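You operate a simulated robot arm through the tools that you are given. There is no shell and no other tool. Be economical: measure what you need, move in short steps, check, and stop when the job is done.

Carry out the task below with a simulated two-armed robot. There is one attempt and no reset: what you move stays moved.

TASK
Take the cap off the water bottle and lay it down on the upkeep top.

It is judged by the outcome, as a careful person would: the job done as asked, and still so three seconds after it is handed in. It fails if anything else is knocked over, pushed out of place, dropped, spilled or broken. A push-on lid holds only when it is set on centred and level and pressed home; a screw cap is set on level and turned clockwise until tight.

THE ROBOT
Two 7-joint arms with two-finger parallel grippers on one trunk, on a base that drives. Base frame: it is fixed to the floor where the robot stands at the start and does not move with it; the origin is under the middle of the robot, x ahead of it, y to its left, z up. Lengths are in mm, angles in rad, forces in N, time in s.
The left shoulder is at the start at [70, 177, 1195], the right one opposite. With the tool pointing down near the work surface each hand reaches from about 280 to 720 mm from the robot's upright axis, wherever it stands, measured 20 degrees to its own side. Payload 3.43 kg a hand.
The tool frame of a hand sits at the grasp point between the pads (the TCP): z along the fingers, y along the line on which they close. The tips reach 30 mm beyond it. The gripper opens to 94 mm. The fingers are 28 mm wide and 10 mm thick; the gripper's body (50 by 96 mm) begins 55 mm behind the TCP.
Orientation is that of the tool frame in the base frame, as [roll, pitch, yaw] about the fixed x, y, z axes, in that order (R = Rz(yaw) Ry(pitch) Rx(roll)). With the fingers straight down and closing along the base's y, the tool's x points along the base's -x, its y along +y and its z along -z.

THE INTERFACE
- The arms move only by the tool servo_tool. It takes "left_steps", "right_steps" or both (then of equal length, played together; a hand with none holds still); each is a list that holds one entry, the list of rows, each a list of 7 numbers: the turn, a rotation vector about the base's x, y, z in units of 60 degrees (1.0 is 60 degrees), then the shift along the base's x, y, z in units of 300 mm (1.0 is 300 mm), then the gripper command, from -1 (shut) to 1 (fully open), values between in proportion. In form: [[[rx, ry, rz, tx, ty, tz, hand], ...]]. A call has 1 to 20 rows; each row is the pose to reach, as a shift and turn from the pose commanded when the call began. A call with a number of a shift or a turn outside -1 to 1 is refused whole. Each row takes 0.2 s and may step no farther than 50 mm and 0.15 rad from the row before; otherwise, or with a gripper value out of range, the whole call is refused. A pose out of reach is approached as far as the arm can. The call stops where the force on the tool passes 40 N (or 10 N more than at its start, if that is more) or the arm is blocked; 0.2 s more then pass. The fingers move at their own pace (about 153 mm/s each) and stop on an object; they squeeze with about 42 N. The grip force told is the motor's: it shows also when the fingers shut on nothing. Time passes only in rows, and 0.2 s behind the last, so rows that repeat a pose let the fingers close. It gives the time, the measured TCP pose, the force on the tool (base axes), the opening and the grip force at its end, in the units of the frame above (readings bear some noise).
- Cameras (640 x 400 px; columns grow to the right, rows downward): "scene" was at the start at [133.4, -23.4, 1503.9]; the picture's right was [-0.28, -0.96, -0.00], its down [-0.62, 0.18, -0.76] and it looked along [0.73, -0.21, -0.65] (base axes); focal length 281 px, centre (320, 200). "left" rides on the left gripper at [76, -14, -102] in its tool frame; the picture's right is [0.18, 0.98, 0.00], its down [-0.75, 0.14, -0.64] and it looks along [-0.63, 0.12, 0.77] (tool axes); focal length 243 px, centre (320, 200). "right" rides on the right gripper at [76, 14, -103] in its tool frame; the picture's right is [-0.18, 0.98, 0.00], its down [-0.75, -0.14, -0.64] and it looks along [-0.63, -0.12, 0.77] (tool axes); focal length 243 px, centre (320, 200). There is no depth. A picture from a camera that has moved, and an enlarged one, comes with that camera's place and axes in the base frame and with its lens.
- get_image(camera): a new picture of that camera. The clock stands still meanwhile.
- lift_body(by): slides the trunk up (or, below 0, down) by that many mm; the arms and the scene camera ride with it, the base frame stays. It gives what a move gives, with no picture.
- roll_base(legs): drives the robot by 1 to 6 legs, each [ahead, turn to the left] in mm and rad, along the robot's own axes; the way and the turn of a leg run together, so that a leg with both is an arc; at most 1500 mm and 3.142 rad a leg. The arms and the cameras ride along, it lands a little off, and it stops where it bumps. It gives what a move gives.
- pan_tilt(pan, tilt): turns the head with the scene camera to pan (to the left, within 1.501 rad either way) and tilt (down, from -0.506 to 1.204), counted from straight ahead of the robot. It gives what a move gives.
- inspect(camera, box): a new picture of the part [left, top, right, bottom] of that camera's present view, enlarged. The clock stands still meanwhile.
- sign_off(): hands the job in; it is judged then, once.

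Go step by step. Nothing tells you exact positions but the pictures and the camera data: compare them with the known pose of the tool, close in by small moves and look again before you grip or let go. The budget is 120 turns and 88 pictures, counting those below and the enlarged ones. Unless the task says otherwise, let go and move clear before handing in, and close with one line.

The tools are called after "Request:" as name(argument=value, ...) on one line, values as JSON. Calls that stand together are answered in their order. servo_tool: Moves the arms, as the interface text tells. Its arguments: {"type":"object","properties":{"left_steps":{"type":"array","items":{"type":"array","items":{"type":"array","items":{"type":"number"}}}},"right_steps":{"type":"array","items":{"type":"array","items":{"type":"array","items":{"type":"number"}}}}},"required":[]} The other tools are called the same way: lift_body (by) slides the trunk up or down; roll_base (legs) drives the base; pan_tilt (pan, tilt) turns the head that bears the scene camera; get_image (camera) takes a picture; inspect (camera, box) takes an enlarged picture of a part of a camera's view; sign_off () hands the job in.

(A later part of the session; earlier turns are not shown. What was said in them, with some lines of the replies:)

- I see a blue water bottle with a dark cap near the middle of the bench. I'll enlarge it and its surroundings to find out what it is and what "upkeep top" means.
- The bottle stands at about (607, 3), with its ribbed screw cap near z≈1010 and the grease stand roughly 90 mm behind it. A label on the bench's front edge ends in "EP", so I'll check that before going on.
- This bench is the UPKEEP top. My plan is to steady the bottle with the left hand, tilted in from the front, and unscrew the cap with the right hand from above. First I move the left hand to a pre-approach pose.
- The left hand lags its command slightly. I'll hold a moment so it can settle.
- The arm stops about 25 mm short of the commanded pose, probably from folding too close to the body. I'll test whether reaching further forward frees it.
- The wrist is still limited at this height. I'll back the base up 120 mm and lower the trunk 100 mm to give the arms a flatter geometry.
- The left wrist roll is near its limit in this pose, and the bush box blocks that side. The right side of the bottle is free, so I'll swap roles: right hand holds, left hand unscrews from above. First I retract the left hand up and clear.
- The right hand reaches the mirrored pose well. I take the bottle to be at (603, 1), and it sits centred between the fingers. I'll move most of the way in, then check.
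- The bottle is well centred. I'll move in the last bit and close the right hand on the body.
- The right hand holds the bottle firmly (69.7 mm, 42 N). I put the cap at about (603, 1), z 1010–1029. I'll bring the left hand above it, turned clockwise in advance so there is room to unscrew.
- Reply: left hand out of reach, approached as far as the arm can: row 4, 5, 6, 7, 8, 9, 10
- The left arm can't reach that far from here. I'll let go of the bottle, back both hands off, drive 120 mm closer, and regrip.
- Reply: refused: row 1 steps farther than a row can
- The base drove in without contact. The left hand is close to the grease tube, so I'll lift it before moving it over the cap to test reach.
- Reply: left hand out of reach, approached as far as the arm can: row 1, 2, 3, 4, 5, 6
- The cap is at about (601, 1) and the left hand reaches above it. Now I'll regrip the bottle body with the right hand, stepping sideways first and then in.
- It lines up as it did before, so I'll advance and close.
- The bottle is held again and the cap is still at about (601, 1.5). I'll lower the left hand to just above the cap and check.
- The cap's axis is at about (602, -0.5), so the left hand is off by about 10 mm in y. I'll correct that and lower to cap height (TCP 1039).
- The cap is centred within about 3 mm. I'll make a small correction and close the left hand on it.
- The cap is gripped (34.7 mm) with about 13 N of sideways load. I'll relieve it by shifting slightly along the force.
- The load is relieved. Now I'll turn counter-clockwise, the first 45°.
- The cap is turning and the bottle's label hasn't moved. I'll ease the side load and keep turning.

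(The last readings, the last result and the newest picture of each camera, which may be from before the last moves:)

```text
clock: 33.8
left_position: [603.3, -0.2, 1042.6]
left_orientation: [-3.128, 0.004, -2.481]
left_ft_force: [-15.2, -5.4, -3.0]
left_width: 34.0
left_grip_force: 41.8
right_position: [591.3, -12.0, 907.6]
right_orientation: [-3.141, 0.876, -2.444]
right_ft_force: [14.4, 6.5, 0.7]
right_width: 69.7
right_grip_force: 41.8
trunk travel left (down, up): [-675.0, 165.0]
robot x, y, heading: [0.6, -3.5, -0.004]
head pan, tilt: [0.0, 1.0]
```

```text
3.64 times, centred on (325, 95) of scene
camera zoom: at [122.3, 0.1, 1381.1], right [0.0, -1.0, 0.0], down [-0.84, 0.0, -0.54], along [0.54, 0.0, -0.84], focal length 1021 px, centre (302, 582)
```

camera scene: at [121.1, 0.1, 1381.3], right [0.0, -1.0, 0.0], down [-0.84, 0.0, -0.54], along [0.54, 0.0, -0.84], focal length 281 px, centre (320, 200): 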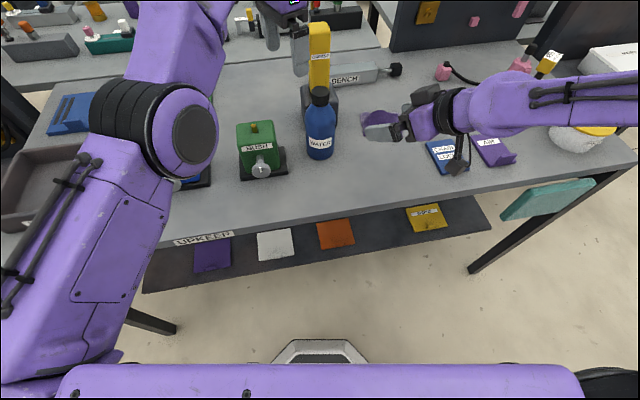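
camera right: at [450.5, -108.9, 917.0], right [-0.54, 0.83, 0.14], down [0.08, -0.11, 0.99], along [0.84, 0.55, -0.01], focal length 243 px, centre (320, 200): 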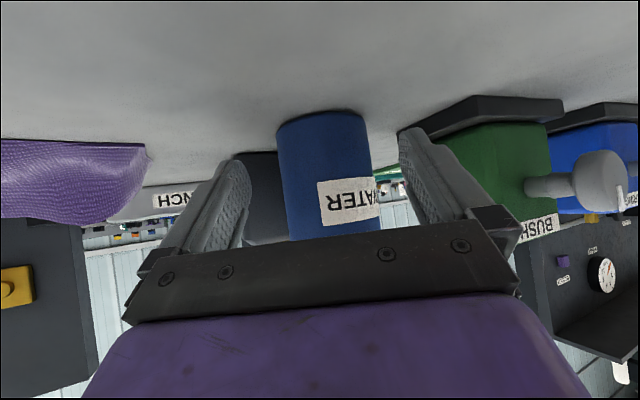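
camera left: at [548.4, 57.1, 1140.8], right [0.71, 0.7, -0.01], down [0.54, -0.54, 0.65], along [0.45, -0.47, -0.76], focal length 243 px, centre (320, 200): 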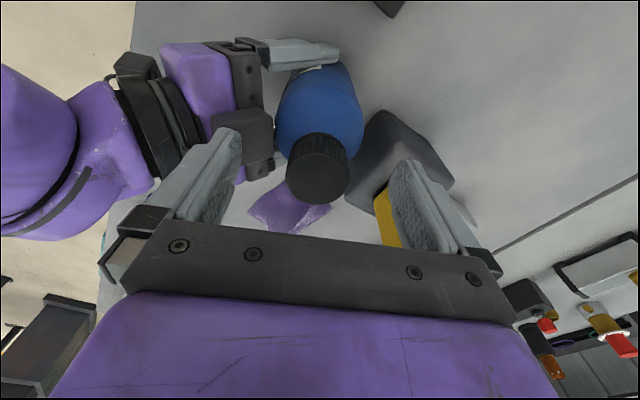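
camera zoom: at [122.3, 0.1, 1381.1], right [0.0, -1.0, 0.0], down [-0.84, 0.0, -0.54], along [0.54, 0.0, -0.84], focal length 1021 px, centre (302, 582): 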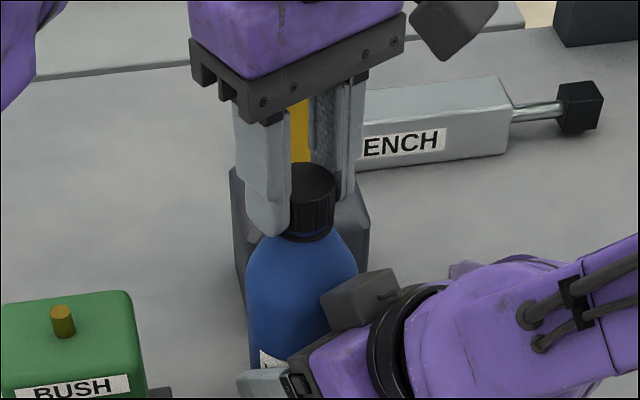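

The cap is rising and there's a gap under it now. I'll keep turning.

Request:
servo_tool(left_steps=[[[0, 0, 0, -0.003, -0.002, 0.002, -1], [0, 0, 0.12, -0.003, -0.002, 0.004, -1], [0, 0, 0.24, -0.003, -0.002, 0.005, -1], [0, 0, 0.36, -0.003, -0.002, 0.006, -1], [0, 0, 0.48, -0.003, -0.002, 0.007, -1], [0, 0, 0.6, -0.003, -0.002, 0.008, -1], [0, 0, 0.72, -0.003, -0.002, 0.009, -1], [0, 0, 0.84, -0.003, -0.002, 0.01, -1], [0, 0, 0.84, -0.003, -0.002, 0.01, -1]]])

Request:
inspect(camera="scene", box=[260, 40, 390, 150])

```text
clock: 35.3
left_position: [604.1, 4.6, 1045.5]
left_orientation: [-3.134, -0.022, -1.835]
left_ft_force: [-7.0, -8.7, -2.5]
left_width: 34.3
left_grip_force: 41.6
right_position: [592.5, -10.4, 911.6]
right_orientation: [-3.14, 0.879, -2.445]
right_ft_force: [7.7, 8.6, -1.5]
right_width: 69.9
right_grip_force: 41.8
trunk travel left (down, up): [-675.0, 165.0]
robot x, y, heading: [-0.8, -1.0, -0.005]
head pan, tilt: [0.0, 1.0]
stopped in row 7 (left hand): the force on the tool passed its limit (the readings are from after the stop); the commanded pose is now the measured one
```

```text
3.64 times, centred on (325, 95) of scene
camera zoom: at [122.7, 0.3, 1381.1], right [0.0, -1.0, 0.0], down [-0.84, 0.0, -0.54], along [0.54, 0.0, -0.84], focal length 1021 px, centre (302, 582)
```

zoom: 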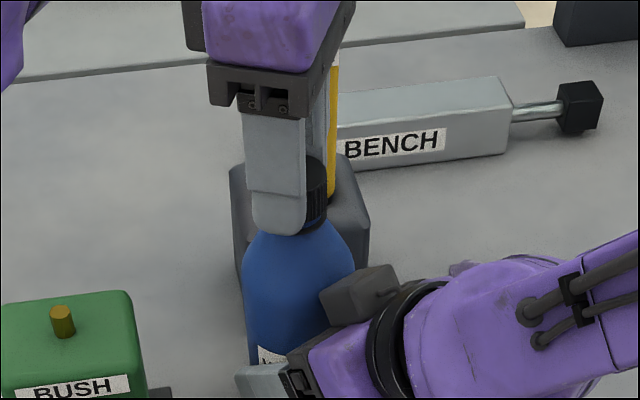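

The left wrist has reached its limit after about 130° of turn, with a small tug on the bottle. I'll open the left hand, raise it a little, and rotate back for another bite.

Request:
servo_tool(left_steps=[[[0, 0, 0, 0, 0, 0, 0.0], [0, 0, 0, 0, 0, 0, 0.5], [0, 0, 0, 0, 0, 0, 0.5], [0, 0, 0, 0, 0, 0.1, 0.5], [0, 0, 0, 0, 0, 0.13, 0.5]]])

Request:
inspect(camera="scene", box=[260, 40, 390, 150])

```text
clock: 36.5
left_position: [606.0, 3.1, 1086.1]
left_orientation: [-3.13, -0.012, -1.838]
left_ft_force: [0.2, 0.1, -0.7]
left_width: 70.6
left_grip_force: 0.2
right_position: [592.2, -10.9, 910.4]
right_orientation: [3.141, 0.88, -2.445]
right_ft_force: [1.3, -0.7, -4.2]
right_width: 69.6
right_grip_force: 41.7
trunk travel left (down, up): [-675.0, 165.0]
robot x, y, heading: [1.7, 0.1, -0.003]
head pan, tilt: [0.0, 1.0]
```

```text
3.64 times, centred on (325, 95) of scene
camera zoom: at [122.9, 0.4, 1381.1], right [0.0, -1.0, 0.0], down [-0.84, 0.0, -0.54], along [0.54, 0.0, -0.84], focal length 1021 px, centre (302, 582)
```

zoom: 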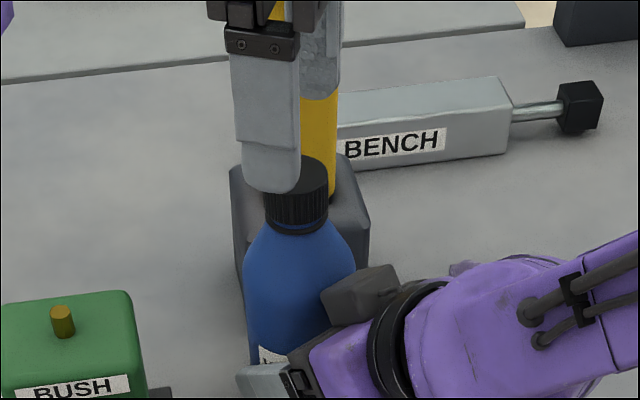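

The cap has risen and its thread ring shows. The right hand now carries the bottle slightly (-4 N), lifted about 2 mm. I'll set the bottle back down and rotate the left hand back.

Request:
servo_tool(left_steps=[[[0, 0, -0.14, 0, 0, 0, 0.5], [0, 0, -0.28, 0, 0, 0, 0.5], [0, 0, -0.42, 0, 0, 0, 0.5], [0, 0, -0.56, 0, 0, 0, 0.5], [0, 0, -0.7, 0, 0, 0, 0.5], [0, 0, -0.84, 0, 0, 0, 0.5], [0, 0, -0.98, 0, 0, 0, 0.5]]], right_steps=[[[0, 0, 0, 0, 0, -0.002, -1], [0, 0, 0, 0, 0, -0.004, -1], [0, 0, 0, 0, 0, -0.006, -1], [0, 0, 0, 0, 0, -0.008, -1], [0, 0, 0, 0, 0, -0.008, -1], [0, 0, 0, 0, 0, -0.008, -1], [0, 0, 0, 0, 0, -0.008, -1]]])

Request:
servo_tool(left_steps=[[[0, 0, -0.14, 0, 0, 0, 0.5], [0, 0, -0.28, 0, 0, 0, 0.5], [0, 0, -0.42, 0, 0, 0, 0.5], [0, 0, -0.56, 0, 0, 0, 0.5], [0, 0, -0.7, 0, 0, 0, 0.5], [0, 0, -0.84, 0, 0, 0, 0.5], [0, 0, -0.98, 0, 0, 0, 0.5], [0, 0, -0.98, 0, 0, 0, 0.5]]])

Request:
get_image(camera="left")

Request:
inspect(camera="scene", box=[260, 40, 390, 150])

```text
clock: 38.1
left_position: [603.7, 5.1, 1084.9]
left_orientation: [-3.13, -0.015, -2.867]
left_ft_force: [0.0, -0.1, -0.2]
left_width: 70.8
left_grip_force: 0.0
right_position: [592.5, -11.3, 909.0]
right_orientation: [-3.141, 0.879, -2.446]
right_ft_force: [-0.8, 1.0, -4.2]
right_width: 69.8
right_grip_force: 42.2
trunk travel left (down, up): [-675.0, 165.0]
robot x, y, heading: [0.5, 2.1, -0.002]
head pan, tilt: [0.0, 1.0]
```

```text
clock: 39.9
left_position: [604.8, 4.2, 1086.1]
left_orientation: [-3.13, -0.013, 2.391]
left_ft_force: [0.0, -0.2, 0.6]
left_width: 70.7
left_grip_force: 0.0
right_position: [594.4, -10.8, 909.7]
right_orientation: [-3.14, 0.879, -2.444]
right_ft_force: [0.3, 0.5, -4.2]
right_width: 69.5
right_grip_force: 41.6
trunk travel left (down, up): [-675.0, 165.0]
robot x, y, heading: [0.4, -0.5, -0.006]
head pan, tilt: [0.0, 1.0]
```

```text
49 pictures are left
camera left: at [542.3, 45.8, 1190.0], right [0.53, 0.85, -0.01], down [0.66, -0.41, 0.63], along [0.53, -0.34, -0.78], focal length 243 px, centre (320, 200)
```

left: 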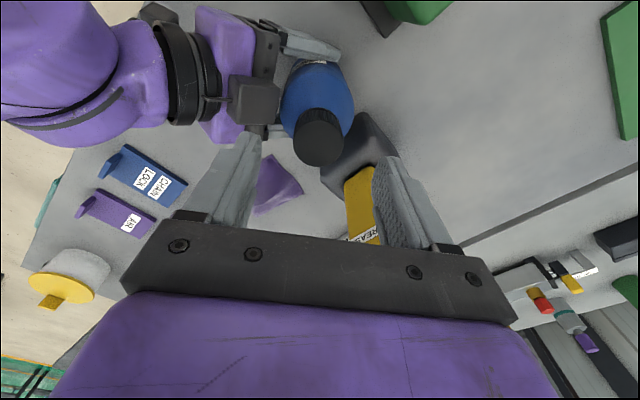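

```text
3.64 times, centred on (325, 95) of scene
camera zoom: at [122.6, 0.1, 1381.1], right [0.0, -1.0, 0.0], down [-0.84, 0.0, -0.54], along [0.54, 0.0, -0.84], focal length 1021 px, centre (302, 582)
```

zoom: 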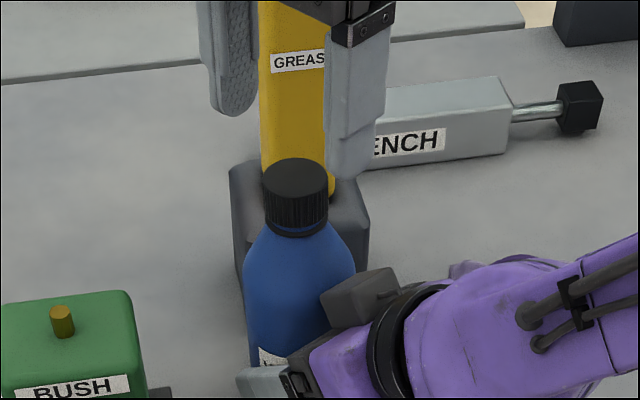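

The bottle is still slightly off the table (-4 N). I'll lower the right hand until the table takes the weight.

Request:
servo_tool(right_steps=[[[0, 0, 0, 0, 0, -0.004, -1], [0, 0, 0, 0, 0, -0.008, -1], [0, 0, 0, 0, 0, -0.01, -1], [0, 0, 0, 0, 0, -0.01, -1]]])

```text
clock: 40.9
left_position: [603.1, 3.9, 1087.7]
left_orientation: [-3.132, -0.014, 2.395]
left_ft_force: [0.3, -1.1, -0.3]
left_width: 70.6
left_grip_force: 0.1
right_position: [593.5, -10.6, 908.4]
right_orientation: [-3.139, 0.884, -2.446]
right_ft_force: [2.8, -0.1, 10.5]
right_width: 69.6
right_grip_force: 41.7
trunk travel left (down, up): [-675.0, 165.0]
robot x, y, heading: [-2.5, -1.8, -0.006]
head pan, tilt: [0.0, 1.0]
```

The table now carries the bottle. I'll lower the left hand back onto the cap at TCP z≈1043 and close.

Request:
servo_tool(left_steps=[[[0, 0, -0.1, 0.006, -0.002, -0.06, 0.5], [0, 0, -0.15, 0.006, -0.002, -0.12, 0.5], [0, 0, -0.15, 0.006, -0.002, -0.147, 0.5], [0, 0, -0.15, 0.006, -0.002, -0.147, 0.2], [0, 0, -0.15, 0.006, -0.002, -0.147, -0.1], [0, 0, -0.15, 0.006, -0.002, -0.147, -1], [0, 0, -0.15, 0.006, -0.002, -0.147, -1], [0, 0, -0.15, 0.006, -0.002, -0.147, -1]]])

Request:
inspect(camera="scene", box=[260, 40, 390, 150])

```text
clock: 42.7
left_position: [605.3, 1.7, 1041.8]
left_orientation: [-3.129, -0.013, 2.234]
left_ft_force: [-11.8, -13.5, 0.1]
left_width: 34.6
left_grip_force: 41.6
right_position: [591.9, -10.0, 908.3]
right_orientation: [-3.139, 0.884, -2.442]
right_ft_force: [19.7, 10.8, 16.4]
right_width: 69.7
right_grip_force: 41.7
trunk travel left (down, up): [-675.0, 165.0]
robot x, y, heading: [-2.7, -1.3, 0.0]
head pan, tilt: [0.0, 1.0]
```

```text
3.64 times, centred on (325, 95) of scene
camera zoom: at [120.3, -0.6, 1381.4], right [0.0, -1.0, 0.0], down [-0.84, 0.0, -0.54], along [0.54, 0.0, -0.84], focal length 1021 px, centre (302, 582)
```

zoom: 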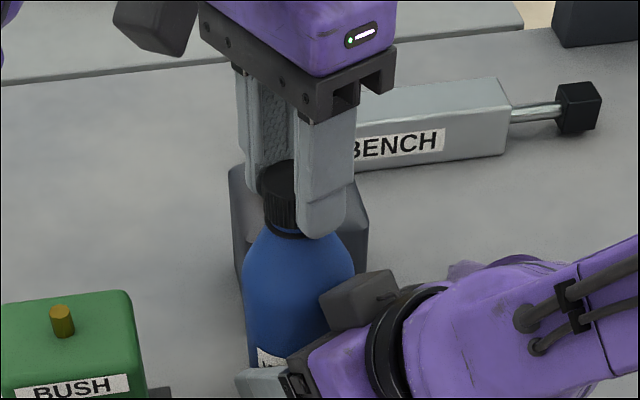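

I'll ease the side load and turn another ~50°, rising gently.

Request:
servo_tool(left_steps=[[[0, 0, 0, -0.004, -0.004, 0, -1], [0, 0, 0.12, -0.004, -0.004, 0.001, -1], [0, 0, 0.24, -0.004, -0.004, 0.001, -1], [0, 0, 0.36, -0.004, -0.004, 0.002, -1], [0, 0, 0.48, -0.004, -0.004, 0.002, -1], [0, 0, 0.6, -0.004, -0.004, 0.003, -1], [0, 0, 0.72, -0.004, -0.004, 0.003, -1], [0, 0, 0.84, -0.004, -0.004, 0.004, -1], [0, 0, 0.84, -0.004, -0.004, 0.004, -1]]])

Request:
inspect(camera="scene", box=[260, 40, 390, 150])

```text
clock: 44.7
left_position: [603.3, 1.6, 1044.3]
left_orientation: [-3.132, -0.016, 3.12]
left_ft_force: [2.0, 0.0, -24.2]
left_width: 34.2
left_grip_force: 42.4
right_position: [590.3, -11.2, 906.8]
right_orientation: [-3.14, 0.883, -2.447]
right_ft_force: [-4.1, 0.1, 31.4]
right_width: 69.9
right_grip_force: 41.9
trunk travel left (down, up): [-675.0, 165.0]
robot x, y, heading: [0.8, 1.7, 0.0]
head pan, tilt: [0.0, 1.0]
```

```text
3.64 times, centred on (325, 95) of scene
camera zoom: at [119.8, 0.1, 1381.3], right [0.0, -1.0, 0.0], down [-0.84, 0.0, -0.54], along [0.54, 0.0, -0.84], focal length 1021 px, centre (302, 582)
```

zoom: 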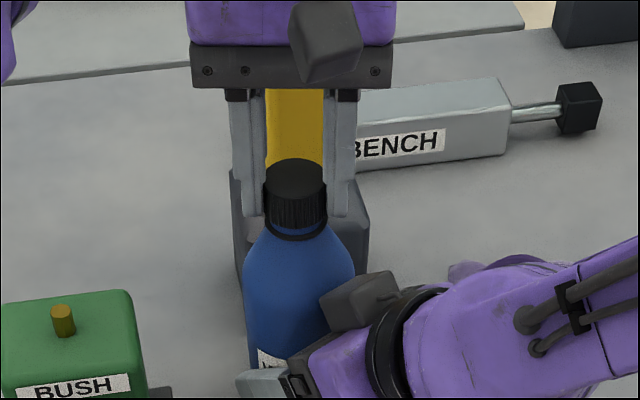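

The left hand is pulling up too hard (24 N). I'll ease down about 1 mm and keep turning without extra lift.

Request:
servo_tool(left_steps=[[[0, 0, 0, 0, 0, -0.004, -1], [0, 0, 0.12, 0, 0, -0.004, -1], [0, 0, 0.24, 0, 0, -0.004, -1], [0, 0, 0.36, 0, 0, -0.003, -1], [0, 0, 0.48, 0, 0, -0.003, -1], [0, 0, 0.6, 0, 0, -0.002, -1], [0, 0, 0.6, 0, 0, -0.002, -1]]])

Request:
inspect(camera="scene", box=[260, 40, 390, 150])

```text
clock: 46.3
left_position: [603.3, 1.0, 1044.0]
left_orientation: [-3.129, -0.013, -2.534]
left_ft_force: [-10.1, -2.8, -0.8]
left_width: 34.2
left_grip_force: 42.0
right_position: [591.3, -11.2, 907.1]
right_orientation: [-3.138, 0.88, -2.445]
right_ft_force: [11.9, 3.0, 14.4]
right_width: 69.5
right_grip_force: 42.3
trunk travel left (down, up): [-675.0, 165.0]
robot x, y, heading: [2.2, -2.2, -0.0]
head pan, tilt: [0.0, 1.0]
```

```text
3.64 times, centred on (325, 95) of scene
camera zoom: at [120.1, 0.0, 1381.4], right [0.0, -1.0, 0.0], down [-0.84, 0.0, -0.54], along [0.54, 0.0, -0.84], focal length 1021 px, centre (302, 582)
```

zoom: 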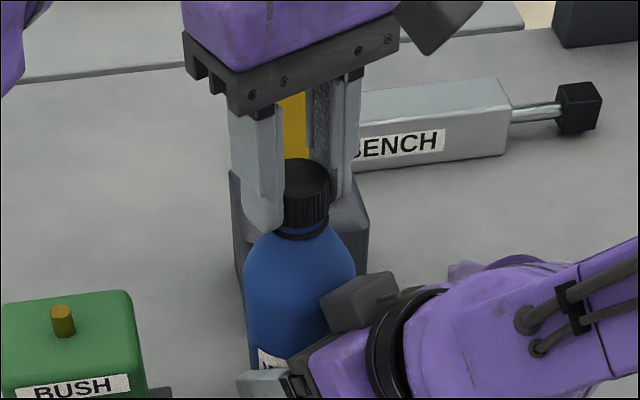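

Forces are balanced again after about 220° of turn. I'll turn a little more, then try a gentle lift.

Request:
servo_tool(left_steps=[[[0, 0, 0, -0.003, 0, 0, -1], [0, 0, 0.12, -0.003, 0, 0.001, -1], [0, 0, 0.24, -0.003, 0, 0.002, -1], [0, 0, 0.36, -0.003, 0, 0.003, -1], [0, 0, 0.46, -0.003, 0, 0.004, -1], [0, 0, 0.46, -0.003, 0, 0.008, -1], [0, 0, 0.46, -0.003, 0, 0.008, -1]]])

Request:
inspect(camera="scene", box=[260, 40, 390, 150])

```text
clock: 47.9
left_position: [603.6, 3.4, 1044.8]
left_orientation: [-3.132, -0.014, -2.057]
left_ft_force: [3.5, -0.4, -19.8]
left_width: 34.1
left_grip_force: 41.9
right_position: [591.8, -11.8, 906.3]
right_orientation: [-3.141, 0.881, -2.445]
right_ft_force: [-5.6, -1.3, 22.6]
right_width: 69.9
right_grip_force: 42.5
trunk travel left (down, up): [-675.0, 165.0]
robot x, y, heading: [-0.7, 1.9, -0.004]
head pan, tilt: [0.0, 1.0]
```

```text
3.64 times, centred on (325, 95) of scene
camera zoom: at [120.9, -0.2, 1381.2], right [0.0, -1.0, 0.0], down [-0.84, 0.0, -0.54], along [0.54, 0.0, -0.84], focal length 1021 px, centre (302, 582)
```

zoom: 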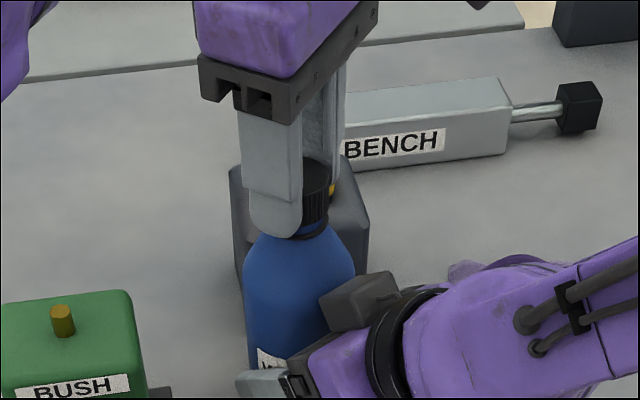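

It isn't free yet after about 245°. I'll ease off, release, rewind and take another bite.

Request:
servo_tool(left_steps=[[[0, 0, 0, 0, 0, -0.006, -1], [0, 0, 0, 0, 0, -0.006, 0.0], [0, 0, 0, 0, 0, -0.006, 0.5], [0, 0, 0, 0, 0, -0.006, 0.5], [0, 0, 0, 0, 0, 0.08, 0.5], [0, 0, 0, 0, 0, 0.13, 0.5], [0, 0, -0.14, 0, 0, 0.13, 0.5], [0, 0, -0.28, 0, 0, 0.13, 0.5], [0, 0, -0.42, 0, 0, 0.13, 0.5], [0, 0, -0.56, 0, 0, 0.13, 0.5], [0, 0, -0.7, 0, 0, 0.13, 0.5], [0, 0, -0.84, 0, 0, 0.13, 0.5], [0, 0, -0.98, 0, 0, 0.13, 0.5]]])

Request:
servo_tool(left_steps=[[[0, 0, -0.14, 0, 0, 0, 0.5], [0, 0, -0.28, 0, 0, 0, 0.5], [0, 0, -0.42, 0, 0, 0, 0.5], [0, 0, -0.56, 0, 0, 0, 0.5], [0, 0, -0.7, 0, 0, 0, 0.5], [0, 0, -0.84, 0, 0, 0, 0.5], [0, 0, -0.98, 0, 0, 0, 0.5], [0, 0, -0.98, 0, 0, 0, 0.5]]])

Request:
get_image(camera="left")

Request:
inspect(camera="scene", box=[260, 40, 390, 150])

```text
clock: 50.7
left_position: [602.7, 3.2, 1084.7]
left_orientation: [-3.13, -0.012, -3.086]
left_ft_force: [-1.4, 0.3, 1.1]
left_width: 70.7
left_grip_force: 0.1
right_position: [591.2, -9.7, 906.9]
right_orientation: [-3.139, 0.882, -2.447]
right_ft_force: [0.7, -0.2, 8.2]
right_width: 69.7
right_grip_force: 41.8
trunk travel left (down, up): [-675.0, 165.0]
robot x, y, heading: [-1.3, 3.8, -0.0]
head pan, tilt: [0.0, 1.0]
```

```text
clock: 52.5
left_position: [603.6, 1.3, 1085.3]
left_orientation: [-3.132, -0.015, 2.174]
left_ft_force: [0.6, 0.9, 0.9]
left_width: 70.5
left_grip_force: 0.0
right_position: [591.1, -11.1, 906.6]
right_orientation: [-3.14, 0.879, -2.445]
right_ft_force: [-3.1, -0.8, 4.6]
right_width: 69.5
right_grip_force: 41.6
trunk travel left (down, up): [-675.0, 165.0]
robot x, y, heading: [-0.4, -2.0, -0.001]
head pan, tilt: [0.0, 1.0]
```

```text
43 pictures are left
camera left: at [551.3, 56.3, 1189.4], right [0.71, 0.71, -0.01], down [0.55, -0.54, 0.63], along [0.44, -0.45, -0.78], focal length 243 px, centre (320, 200)
```

left: 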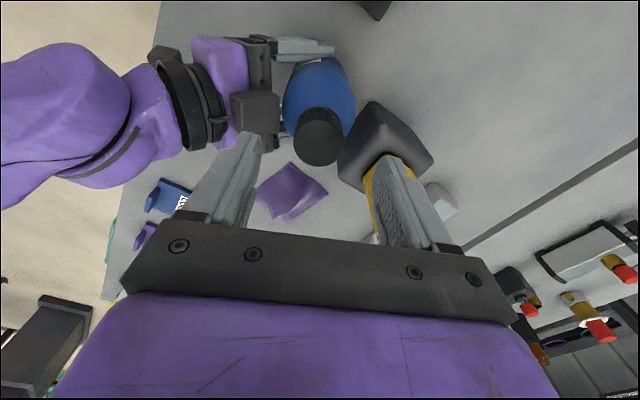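

```text
3.64 times, centred on (325, 95) of scene
camera zoom: at [120.7, -0.1, 1381.3], right [0.0, -1.0, 0.0], down [-0.84, 0.0, -0.54], along [0.54, 0.0, -0.84], focal length 1021 px, centre (302, 582)
```

zoom: 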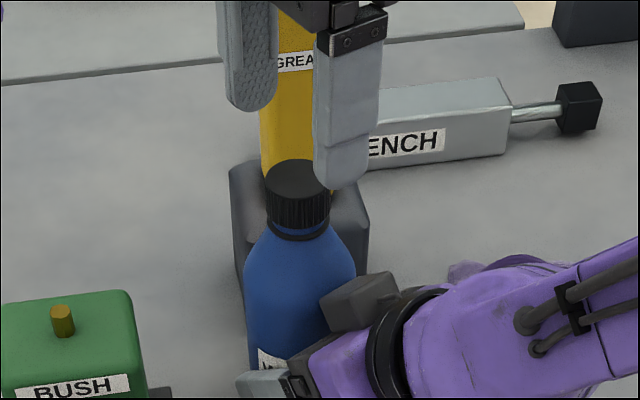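

The cap is at about (605, 1). I'll regrip it at TCP z≈1044.

Request:
servo_tool(left_steps=[[[0, 0, 0, 0.002, 0, -0.06, 0.5], [0, 0, 0, 0.002, 0, -0.12, 0.5], [0, 0, 0, 0.002, 0, -0.138, 0.5], [0, 0, 0, 0.002, 0, -0.138, 0.2], [0, 0, 0, 0.002, 0, -0.138, -0.1], [0, 0, 0, 0.002, 0, -0.138, -1], [0, 0, 0, 0.002, 0, -0.138, -1], [0, 0, 0, 0.002, 0, -0.138, -1]]])

```text
clock: 54.3
left_position: [604.3, 1.9, 1043.2]
left_orientation: [-3.129, -0.014, 2.172]
left_ft_force: [-11.2, -7.5, 1.3]
left_width: 35.6
left_grip_force: 42.1
right_position: [593.0, -10.6, 906.9]
right_orientation: [-3.14, 0.88, -2.446]
right_ft_force: [11.0, 5.3, 0.5]
right_width: 69.7
right_grip_force: 41.6
trunk travel left (down, up): [-675.0, 165.0]
robot x, y, heading: [-3.0, 0.6, 0.003]
head pan, tilt: [0.0, 1.0]
```

Request:
servo_tool(left_steps=[[[0, 0, 0, -0.004, -0.003, 0, -1], [0, 0, 0.12, -0.004, -0.003, 0, -1], [0, 0, 0.24, -0.004, -0.003, 0.001, -1], [0, 0, 0.36, -0.004, -0.003, 0.001, -1], [0, 0, 0.48, -0.004, -0.003, 0.002, -1], [0, 0, 0.6, -0.004, -0.003, 0.002, -1], [0, 0, 0.72, -0.004, -0.003, 0.002, -1], [0, 0, 0.84, -0.004, -0.003, 0.003, -1], [0, 0, 0.96, -0.004, -0.003, 0.003, -1], [0, 0, 0.96, -0.004, -0.003, 0.003, -1]]])

Request:
inspect(camera="scene", box=[260, 40, 390, 150])

```text
clock: 56.5
left_position: [602.4, 1.8, 1044.8]
left_orientation: [-3.132, -0.013, -3.1]
left_ft_force: [-0.6, 0.6, 0.1]
left_width: 35.5
left_grip_force: 42.1
right_position: [592.5, -10.6, 906.3]
right_orientation: [-3.14, 0.881, -2.445]
right_ft_force: [1.2, 0.4, 4.2]
right_width: 69.6
right_grip_force: 42.4
trunk travel left (down, up): [-675.0, 165.0]
robot x, y, heading: [0.7, -1.2, -0.006]
head pan, tilt: [0.0, 1.0]
```

```text
3.64 times, centred on (325, 95) of scene
camera zoom: at [121.2, 0.2, 1381.3], right [0.0, -1.0, 0.0], down [-0.84, 0.0, -0.54], along [0.54, 0.0, -0.84], focal length 1021 px, centre (302, 582)
```

zoom: 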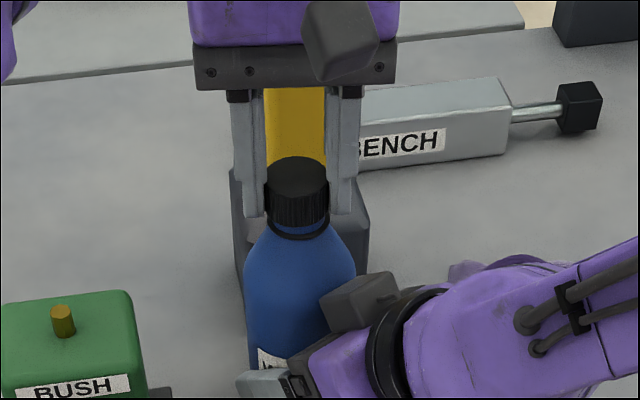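

The forces have dropped to zero after about 300°, so the cap may be free. I'll lift gently to test.

Request:
servo_tool(left_steps=[[[0, 0, 0, 0, 0, 0.004, -1], [0, 0, 0, 0, 0, 0.008, -1], [0, 0, 0, 0, 0, 0.012, -1], [0, 0, 0, 0, 0, 0.016, -1]]])

Request:
inspect(camera="scene", box=[260, 40, 390, 150])

```text
clock: 57.5
left_position: [604.1, 2.4, 1048.8]
left_orientation: [-3.131, -0.013, -3.105]
left_ft_force: [0.7, -1.5, -0.8]
left_width: 35.3
left_grip_force: 42.0
right_position: [593.5, -11.3, 906.8]
right_orientation: [-3.139, 0.881, -2.445]
right_ft_force: [0.4, 1.2, 4.7]
right_width: 69.7
right_grip_force: 42.1
trunk travel left (down, up): [-675.0, 165.0]
robot x, y, heading: [-2.7, 1.5, -0.002]
head pan, tilt: [0.0, 1.0]
```

```text
3.64 times, centred on (325, 95) of scene
camera zoom: at [121.2, 0.1, 1381.2], right [0.0, -1.0, 0.0], down [-0.84, 0.0, -0.54], along [0.54, 0.0, -0.84], focal length 1021 px, centre (302, 582)
```

zoom: 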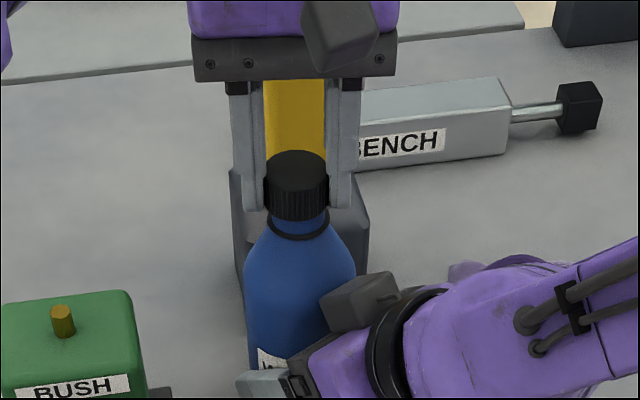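

The cap comes up freely with no load. I'll lift it clear of the neck.

Request:
servo_tool(left_steps=[[[0, 0, 0, 0, 0, 0.05, -1], [0, 0, 0, 0, 0, 0.12, -1], [0, 0, 0, 0, 0, 0.2, -1], [0, 0, 0, 0, 0, 0.25, -1], [0, 0, 0, 0, 0, 0.25, -1]]])

Request:
inspect(camera="scene", box=[240, 0, 400, 160])

```text
clock: 58.7
left_position: [601.7, 0.9, 1123.2]
left_orientation: [-3.132, -0.01, -3.107]
left_ft_force: [0.7, 0.4, -0.9]
left_width: 35.3
left_grip_force: 42.0
right_position: [592.1, -11.5, 908.0]
right_orientation: [-3.141, 0.881, -2.444]
right_ft_force: [-1.1, -0.5, 3.7]
right_width: 69.7
right_grip_force: 41.7
trunk travel left (down, up): [-675.0, 165.0]
robot x, y, heading: [-0.4, -1.1, -0.007]
head pan, tilt: [0.0, 1.0]
```

```text
2.50 times, centred on (320, 80) of scene
camera zoom: at [121.1, 0.2, 1381.3], right [0.0, -1.0, 0.0], down [-0.84, 0.0, -0.54], along [0.54, 0.0, -0.84], focal length 702 px, centre (320, 500)
```

zoom: 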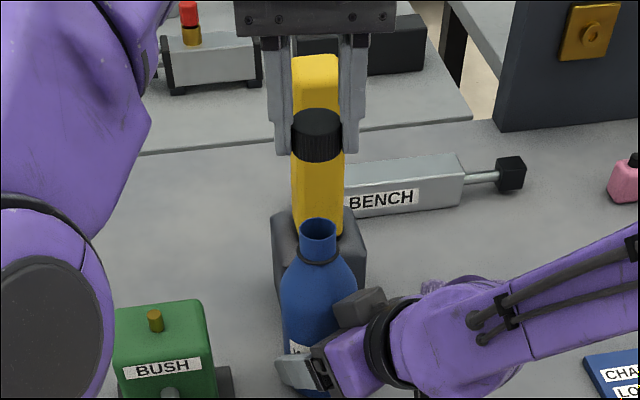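

The cap is off. I'll release the bottle slowly and check that it stands straight.

Request:
servo_tool(right_steps=[[[0, 0, 0, 0, 0, 0, 0.48], [0, 0, 0, 0, 0, 0, 0.5], [0, 0, 0, 0, 0, 0, 0.55], [0, 0, 0, 0, 0, 0, 0.65], [0, 0, 0, 0, 0, 0, 0.8], [0, 0, 0, 0, 0, 0, 1], [0, 0, 0, 0, 0, 0, 1]]])

Request:
get_image(camera="right")

```text
clock: 60.3
left_position: [602.5, 2.1, 1124.9]
left_orientation: [-3.13, -0.013, -3.102]
left_ft_force: [-0.6, 0.1, -0.6]
left_width: 35.6
left_grip_force: 41.9
right_position: [593.3, -10.7, 906.0]
right_orientation: [-3.139, 0.879, -2.446]
right_ft_force: [-0.2, 0.5, -0.2]
right_width: 94.0
right_grip_force: 0.1
trunk travel left (down, up): [-675.0, 165.0]
robot x, y, heading: [1.9, 2.0, -0.003]
head pan, tilt: [0.0, 1.0]
```

```text
38 pictures are left
camera right: at [484.0, -81.5, 913.3], right [-0.54, 0.83, 0.14], down [0.08, -0.12, 0.99], along [0.84, 0.55, 0.0], focal length 243 px, centre (320, 200)
```

right: 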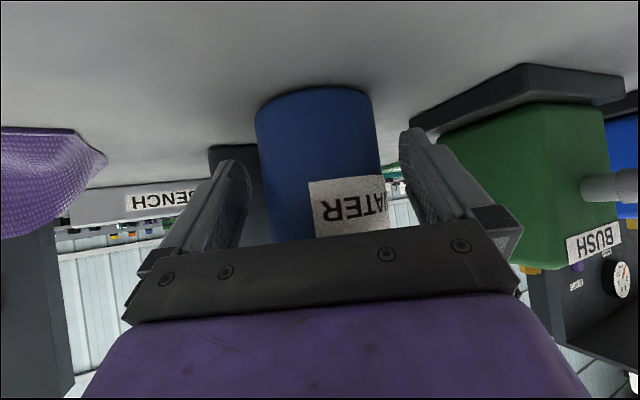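

The bottle stands free between the open fingers. I'll back the right hand straight out and away.

Request:
servo_tool(right_steps=[[[0, 0, 0, -0.05, -0.043, 0, 1], [0, 0, 0, -0.12, -0.1, 0.01, 1], [0, 0, 0, -0.22, -0.19, 0.04, 1], [0, 0, 0, -0.3, -0.28, 0.12, 1], [0, 0, 0, -0.37, -0.38, 0.2, 1], [0, 0, 0, -0.42, -0.5, 0.26, 1], [0, 0, 0, -0.47, -0.62, 0.32, 1], [0, 0, 0, -0.47, -0.7, 0.34, 1]]])

Request:
get_image(camera="scene")

```text
clock: 62.1
left_position: [602.4, -2.1, 1123.8]
left_orientation: [-3.133, -0.012, -3.105]
left_ft_force: [-0.1, -2.1, 0.6]
left_width: 35.5
left_grip_force: 41.5
right_position: [471.2, -187.0, 984.8]
right_orientation: [3.14, 0.88, -2.448]
right_ft_force: [0.1, -0.3, 0.6]
right_width: 94.0
right_grip_force: 0.0
right hand out of reach, approached as far as the arm can: row 7, 8
trunk travel left (down, up): [-675.0, 165.0]
robot x, y, heading: [-2.6, -1.4, 0.001]
head pan, tilt: [0.0, 1.0]
```

```text
37 pictures are left
camera scene: at [121.5, -2.6, 1381.2], right [0.0, -1.0, 0.0], down [-0.84, 0.0, -0.54], along [0.54, 0.0, -0.84], focal length 281 px, centre (320, 200)
```

scene: 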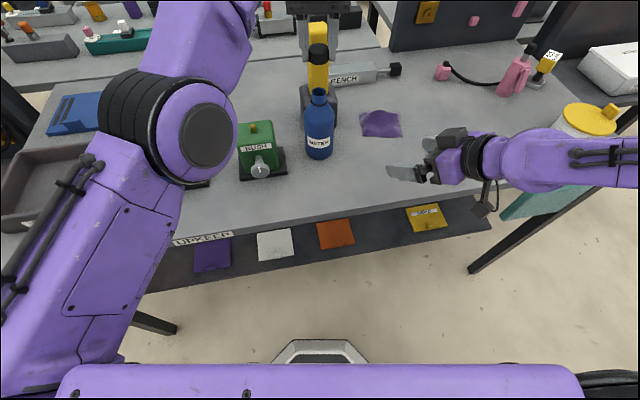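

The bottle stands upright and the right hand is clear. I'll raise the trunk back for good elbow clearance, then carry the cap to the free spot in front of the bottle at about (480, 10).

Request:
lift_body(by=100)

Request:
servo_tool(left_steps=[[[0, 0, 0, -0.13, 0.01, 0, -1], [0, 0, 0, -0.27, 0.025, 0, -1], [0, 0, 0, -0.41, 0.04, 0, -1], [0, 0, 0, -0.41, 0.04, -0.15, -1], [0, 0, 0, -0.41, 0.04, -0.3, -1], [0, 0, 0, -0.41, 0.04, -0.45, -1], [0, 0, 0, -0.41, 0.04, -0.6, -1], [0, 0, 0, -0.41, 0.04, -0.75, -1], [0, 0, 0, -0.41, 0.04, -0.9, -1], [0, 0, 0, -0.41, 0.04, -0.9, -1]]])

Request:
get_image(camera="scene")

Request:
get_image(camera="left")

```text
clock: 63.4
left_position: [602.9, 0.9, 1224.2]
left_orientation: [-3.132, -0.015, -3.103]
left_ft_force: [0.5, 0.4, 0.1]
left_width: 35.5
left_grip_force: 42.5
right_position: [471.6, -185.4, 1085.0]
right_orientation: [3.142, 0.879, -2.447]
right_ft_force: [0.3, 0.6, -0.1]
right_width: 94.1
right_grip_force: 0.1
trunk travel left (down, up): [-775.0, 65.0]
robot x, y, heading: [-0.9, 0.3, -0.004]
head pan, tilt: [0.0, 1.0]
```

```text
clock: 65.6
left_position: [484.8, 15.9, 958.6]
left_orientation: [-3.107, -0.015, -3.084]
left_ft_force: [0.2, 0.3, 0.4]
left_width: 35.1
left_grip_force: 42.0
right_position: [471.0, -185.8, 1084.4]
right_orientation: [-3.141, 0.881, -2.446]
right_ft_force: [0.1, -0.3, -0.9]
right_width: 93.8
right_grip_force: 0.1
trunk travel left (down, up): [-775.0, 65.0]
robot x, y, heading: [-1.6, 0.3, -0.006]
head pan, tilt: [0.0, 1.0]
```

```text
36 pictures are left
camera scene: at [121.4, -0.5, 1481.2], right [0.0, -1.0, 0.0], down [-0.84, 0.0, -0.54], along [0.54, 0.0, -0.84], focal length 281 px, centre (320, 200)
```

scene: 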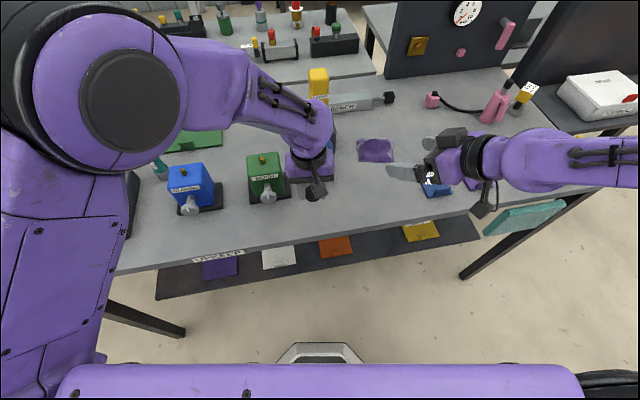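

```text
35 pictures are left
camera left: at [411.7, 1.2, 1063.2], right [-0.24, 0.97, -0.03], down [0.75, 0.21, 0.63], along [0.61, 0.13, -0.78], focal length 243 px, centre (320, 200)
```

left: 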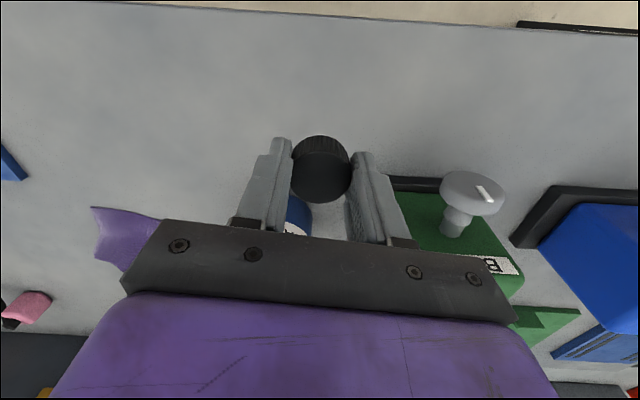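

The cap is held above clear bench. I'll shift a bit away from the bush and lower in steps, watching the force.

Request:
servo_tool(left_steps=[[[0, 0, 0, -0.02, -0.04, -0.05, -1], [0, 0, 0, -0.04, -0.05, -0.12, -1], [0, 0, 0, -0.04, -0.05, -0.18, -1], [0, 0, 0, -0.04, -0.05, -0.18, -1]]])

Request:
get_image(camera="left")

```text
clock: 66.6
left_position: [473.7, 1.7, 905.9]
left_orientation: [-3.105, -0.017, -3.076]
left_ft_force: [0.8, 0.0, 0.1]
left_width: 35.5
left_grip_force: 42.1
right_position: [470.6, -185.4, 1086.1]
right_orientation: [-3.141, 0.88, -2.445]
right_ft_force: [-0.5, 0.7, 0.1]
right_width: 94.0
right_grip_force: 0.1
trunk travel left (down, up): [-775.0, 65.0]
robot x, y, heading: [2.7, 1.4, -0.006]
head pan, tilt: [0.0, 1.0]
```

```text
34 pictures are left
camera left: at [401.4, -12.9, 1009.7], right [-0.25, 0.97, -0.03], down [0.75, 0.21, 0.62], along [0.61, 0.13, -0.78], focal length 243 px, centre (320, 200)
```

left: 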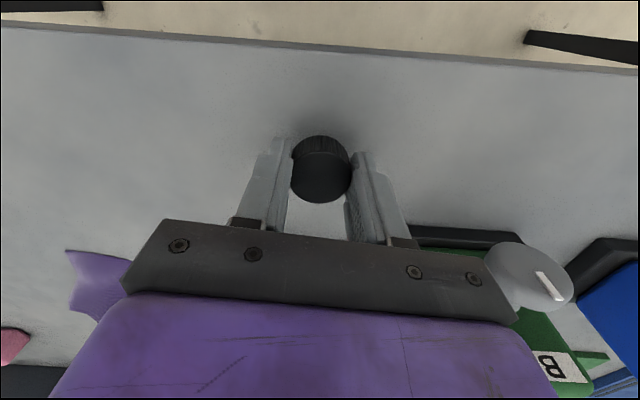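

Request:
servo_tool(left_steps=[[[0, 0, 0, 0, 0, -0.013, -1], [0, 0, 0, 0, 0, -0.023, -1], [0, 0, 0, 0, 0, -0.033, -1], [0, 0, 0, 0, 0, -0.04, -1], [0, 0, 0, 0, 0, -0.04, -1]]])

```text
clock: 67.8
left_position: [472.1, 1.6, 890.6]
left_orientation: [-3.11, -0.016, -3.085]
left_ft_force: [0.0, -0.4, -0.1]
left_width: 35.4
left_grip_force: 42.5
right_position: [471.2, -185.5, 1084.1]
right_orientation: [-3.142, 0.879, -2.445]
right_ft_force: [1.1, 0.3, 0.5]
right_width: 93.7
right_grip_force: 0.1
trunk travel left (down, up): [-775.0, 65.0]
robot x, y, heading: [2.9, -0.9, 0.001]
head pan, tilt: [0.0, 1.0]
```

There's no contact yet, so I'll go on in 1 mm steps.

Request:
servo_tool(left_steps=[[[0, 0, 0, 0, 0, -0.003, -1], [0, 0, 0, 0, 0, -0.006, -1], [0, 0, 0, 0, 0, -0.009, -1], [0, 0, 0, 0, 0, -0.009, -1]]])

Request:
get_image(camera="left")

```text
clock: 68.8
left_position: [471.9, 2.4, 890.9]
left_orientation: [-3.115, -0.01, -3.082]
left_ft_force: [2.3, -0.9, 26.6]
left_width: 35.2
left_grip_force: 41.6
right_position: [468.2, -185.0, 1086.5]
right_orientation: [-3.139, 0.882, -2.444]
right_ft_force: [0.2, -1.0, 0.1]
right_width: 94.1
right_grip_force: 0.0
trunk travel left (down, up): [-775.0, 65.0]
robot x, y, heading: [-2.0, 1.2, -0.003]
head pan, tilt: [0.0, 1.0]
```

```text
33 pictures are left
camera left: at [399.0, -13.5, 994.6], right [-0.24, 0.97, -0.03], down [0.75, 0.2, 0.63], along [0.62, 0.13, -0.78], focal length 243 px, centre (320, 200)
```

left: 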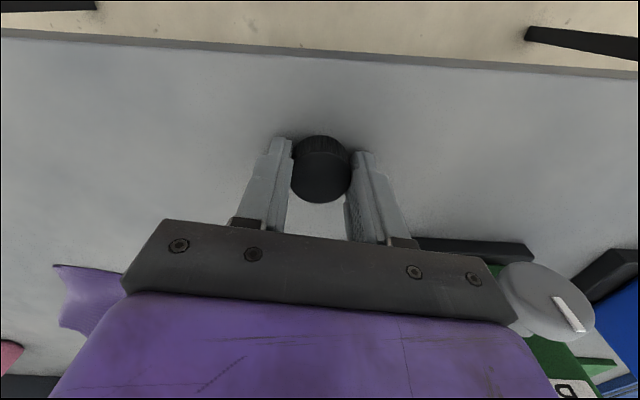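

It touches the bench at 26 N. I'll ease off a little, open partway, and rise straight up.

Request:
servo_tool(left_steps=[[[0, 0, 0, 0, 0, 0.005, -1], [0, 0, 0, 0, 0, 0.005, -0.2], [0, 0, 0, 0, 0, 0.005, 0.1], [0, 0, 0, 0, 0, 0.005, 0.25], [0, 0, 0, 0, 0, 0.005, 0.25], [0, 0, 0, 0, 0, 0.08, 0.25], [0, 0, 0, 0, 0, 0.2, 0.25], [0, 0, 0, 0, 0, 0.35, 0.25], [0, 0, 0, 0, 0, 0.5, 0.25], [0, 0, 0, 0, 0, 0.65, 0.25], [0, 0, 0, 0, 0, 0.8, 0.25], [0, 0, 0, -0.05, 0.1, 0.9, 0.25], [0, 0, 0, -0.1, 0.25, 0.9, 0.25], [0, 0, 0, -0.1, 0.4, 0.9, 0.25]]])

Request:
get_image(camera="scene")

Request:
get_image(camera="left")

```text
clock: 69.7
left_position: [472.9, 0.3, 890.7]
left_orientation: [-3.104, -0.013, -3.078]
left_ft_force: [-3.2, -7.9, 9.5]
left_width: 54.3
left_grip_force: 0.1
right_position: [469.0, -186.5, 1085.3]
right_orientation: [-3.139, 0.882, -2.447]
right_ft_force: [-0.3, 0.2, -0.4]
right_width: 94.1
right_grip_force: 0.1
trunk travel left (down, up): [-775.0, 65.0]
robot x, y, heading: [-1.6, 2.7, -0.009]
head pan, tilt: [0.0, 1.0]
stopped in row 4 (left hand): the force on the tool passed its limit (the readings are from after the stop); the commanded pose is now the measured one
```

```text
32 pictures are left
camera scene: at [119.4, -1.2, 1480.9], right [0.0, -1.0, 0.0], down [-0.84, 0.0, -0.54], along [0.54, 0.0, -0.84], focal length 281 px, centre (320, 200)
```

scene: 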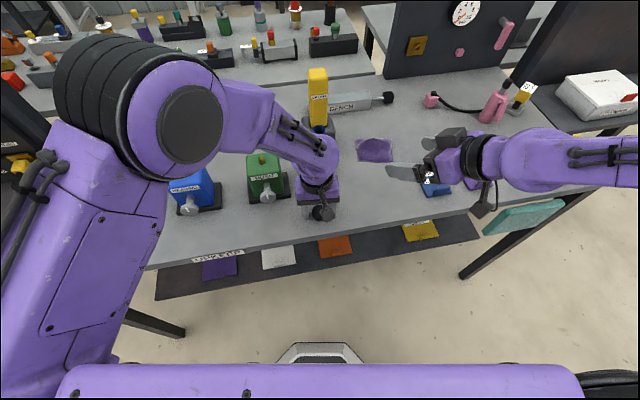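

```text
31 pictures are left
camera left: at [400.4, -15.4, 995.6], right [-0.25, 0.97, -0.03], down [0.75, 0.21, 0.63], along [0.62, 0.13, -0.78], focal length 243 px, centre (320, 200)
```

left: 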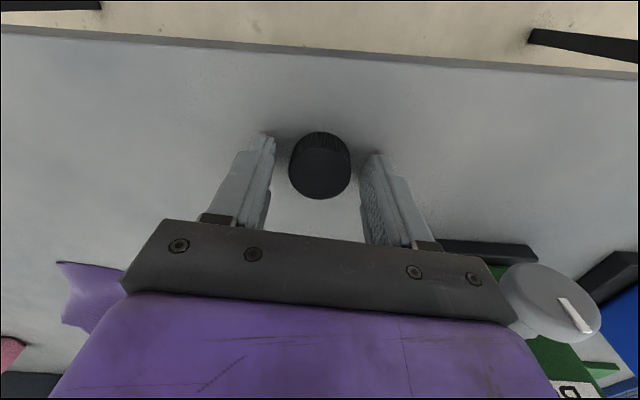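

The fingertips brushed the bench while opening, but the cap stands free. Now I'll rise straight up and away.

Request:
servo_tool(left_steps=[[[0, 0, 0, 0, 0, 0.04, 0.15], [0, 0, 0, 0, 0, 0.15, 0.15], [0, 0, 0, 0, 0, 0.3, 0.25], [0, 0, 0, 0, 0, 0.45, 0.25], [0, 0, 0, 0, 0, 0.6, 0.25], [0, 0, 0, 0, 0, 0.75, 0.25], [0, 0, 0, 0, 0.1, 0.85, 0.25], [0, 0, 0, -0.05, 0.25, 0.85, 0.25], [0, 0, 0, -0.1, 0.4, 0.85, 0.25], [0, 0, 0, -0.1, 0.4, 0.85, 0.25]]])

Request:
get_image(camera="scene")

Request:
inspect(camera="scene", box=[230, 60, 430, 240])

```text
clock: 71.9
left_position: [443.2, 120.5, 1144.6]
left_orientation: [-3.111, -0.012, -3.082]
left_ft_force: [-0.7, -0.2, -0.3]
left_width: 58.8
left_grip_force: 0.1
right_position: [470.4, -185.9, 1083.6]
right_orientation: [3.141, 0.88, -2.447]
right_ft_force: [-0.3, 0.3, 0.8]
right_width: 94.2
right_grip_force: 0.0
trunk travel left (down, up): [-775.0, 65.0]
robot x, y, heading: [0.0, -0.8, -0.003]
head pan, tilt: [0.0, 1.0]
```

```text
30 pictures are left
camera scene: at [122.7, -1.4, 1481.1], right [0.0, -1.0, 0.0], down [-0.84, 0.0, -0.54], along [0.54, 0.0, -0.84], focal length 281 px, centre (320, 200)
```

scene: 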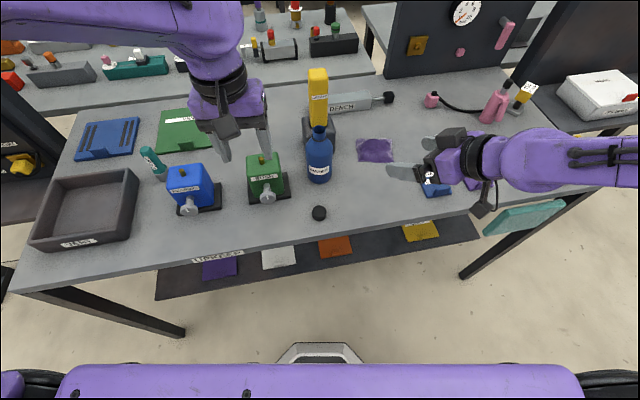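

```text
2.22 times, centred on (330, 150) of scene
camera zoom: at [122.7, -1.4, 1481.1], right [0.0, -1.0, 0.0], down [-0.84, 0.0, -0.54], along [0.54, 0.0, -0.84], focal length 624 px, centre (298, 311)
```

zoom: 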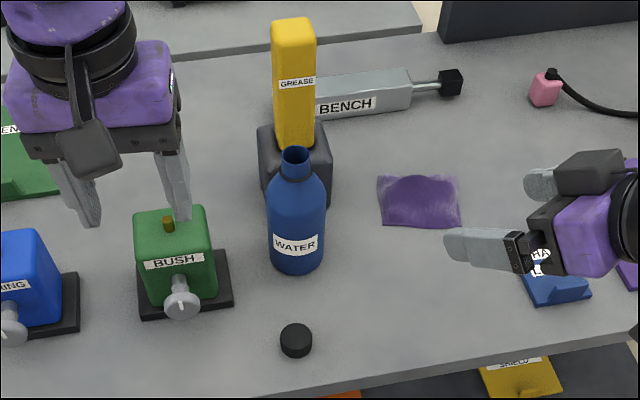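

The cap lies flat on the UPKEEP bench top, the open bottle stands upright where it was, everything else looks undisturbed, and both hands are clear. I'm handing it in.

Request:
sign_off()

```text
The job is handed in.
```

The water bottle's cap is unscrewed and lying flat on the UPKEEP bench top in front of the bottle, which still stands upright where it was.
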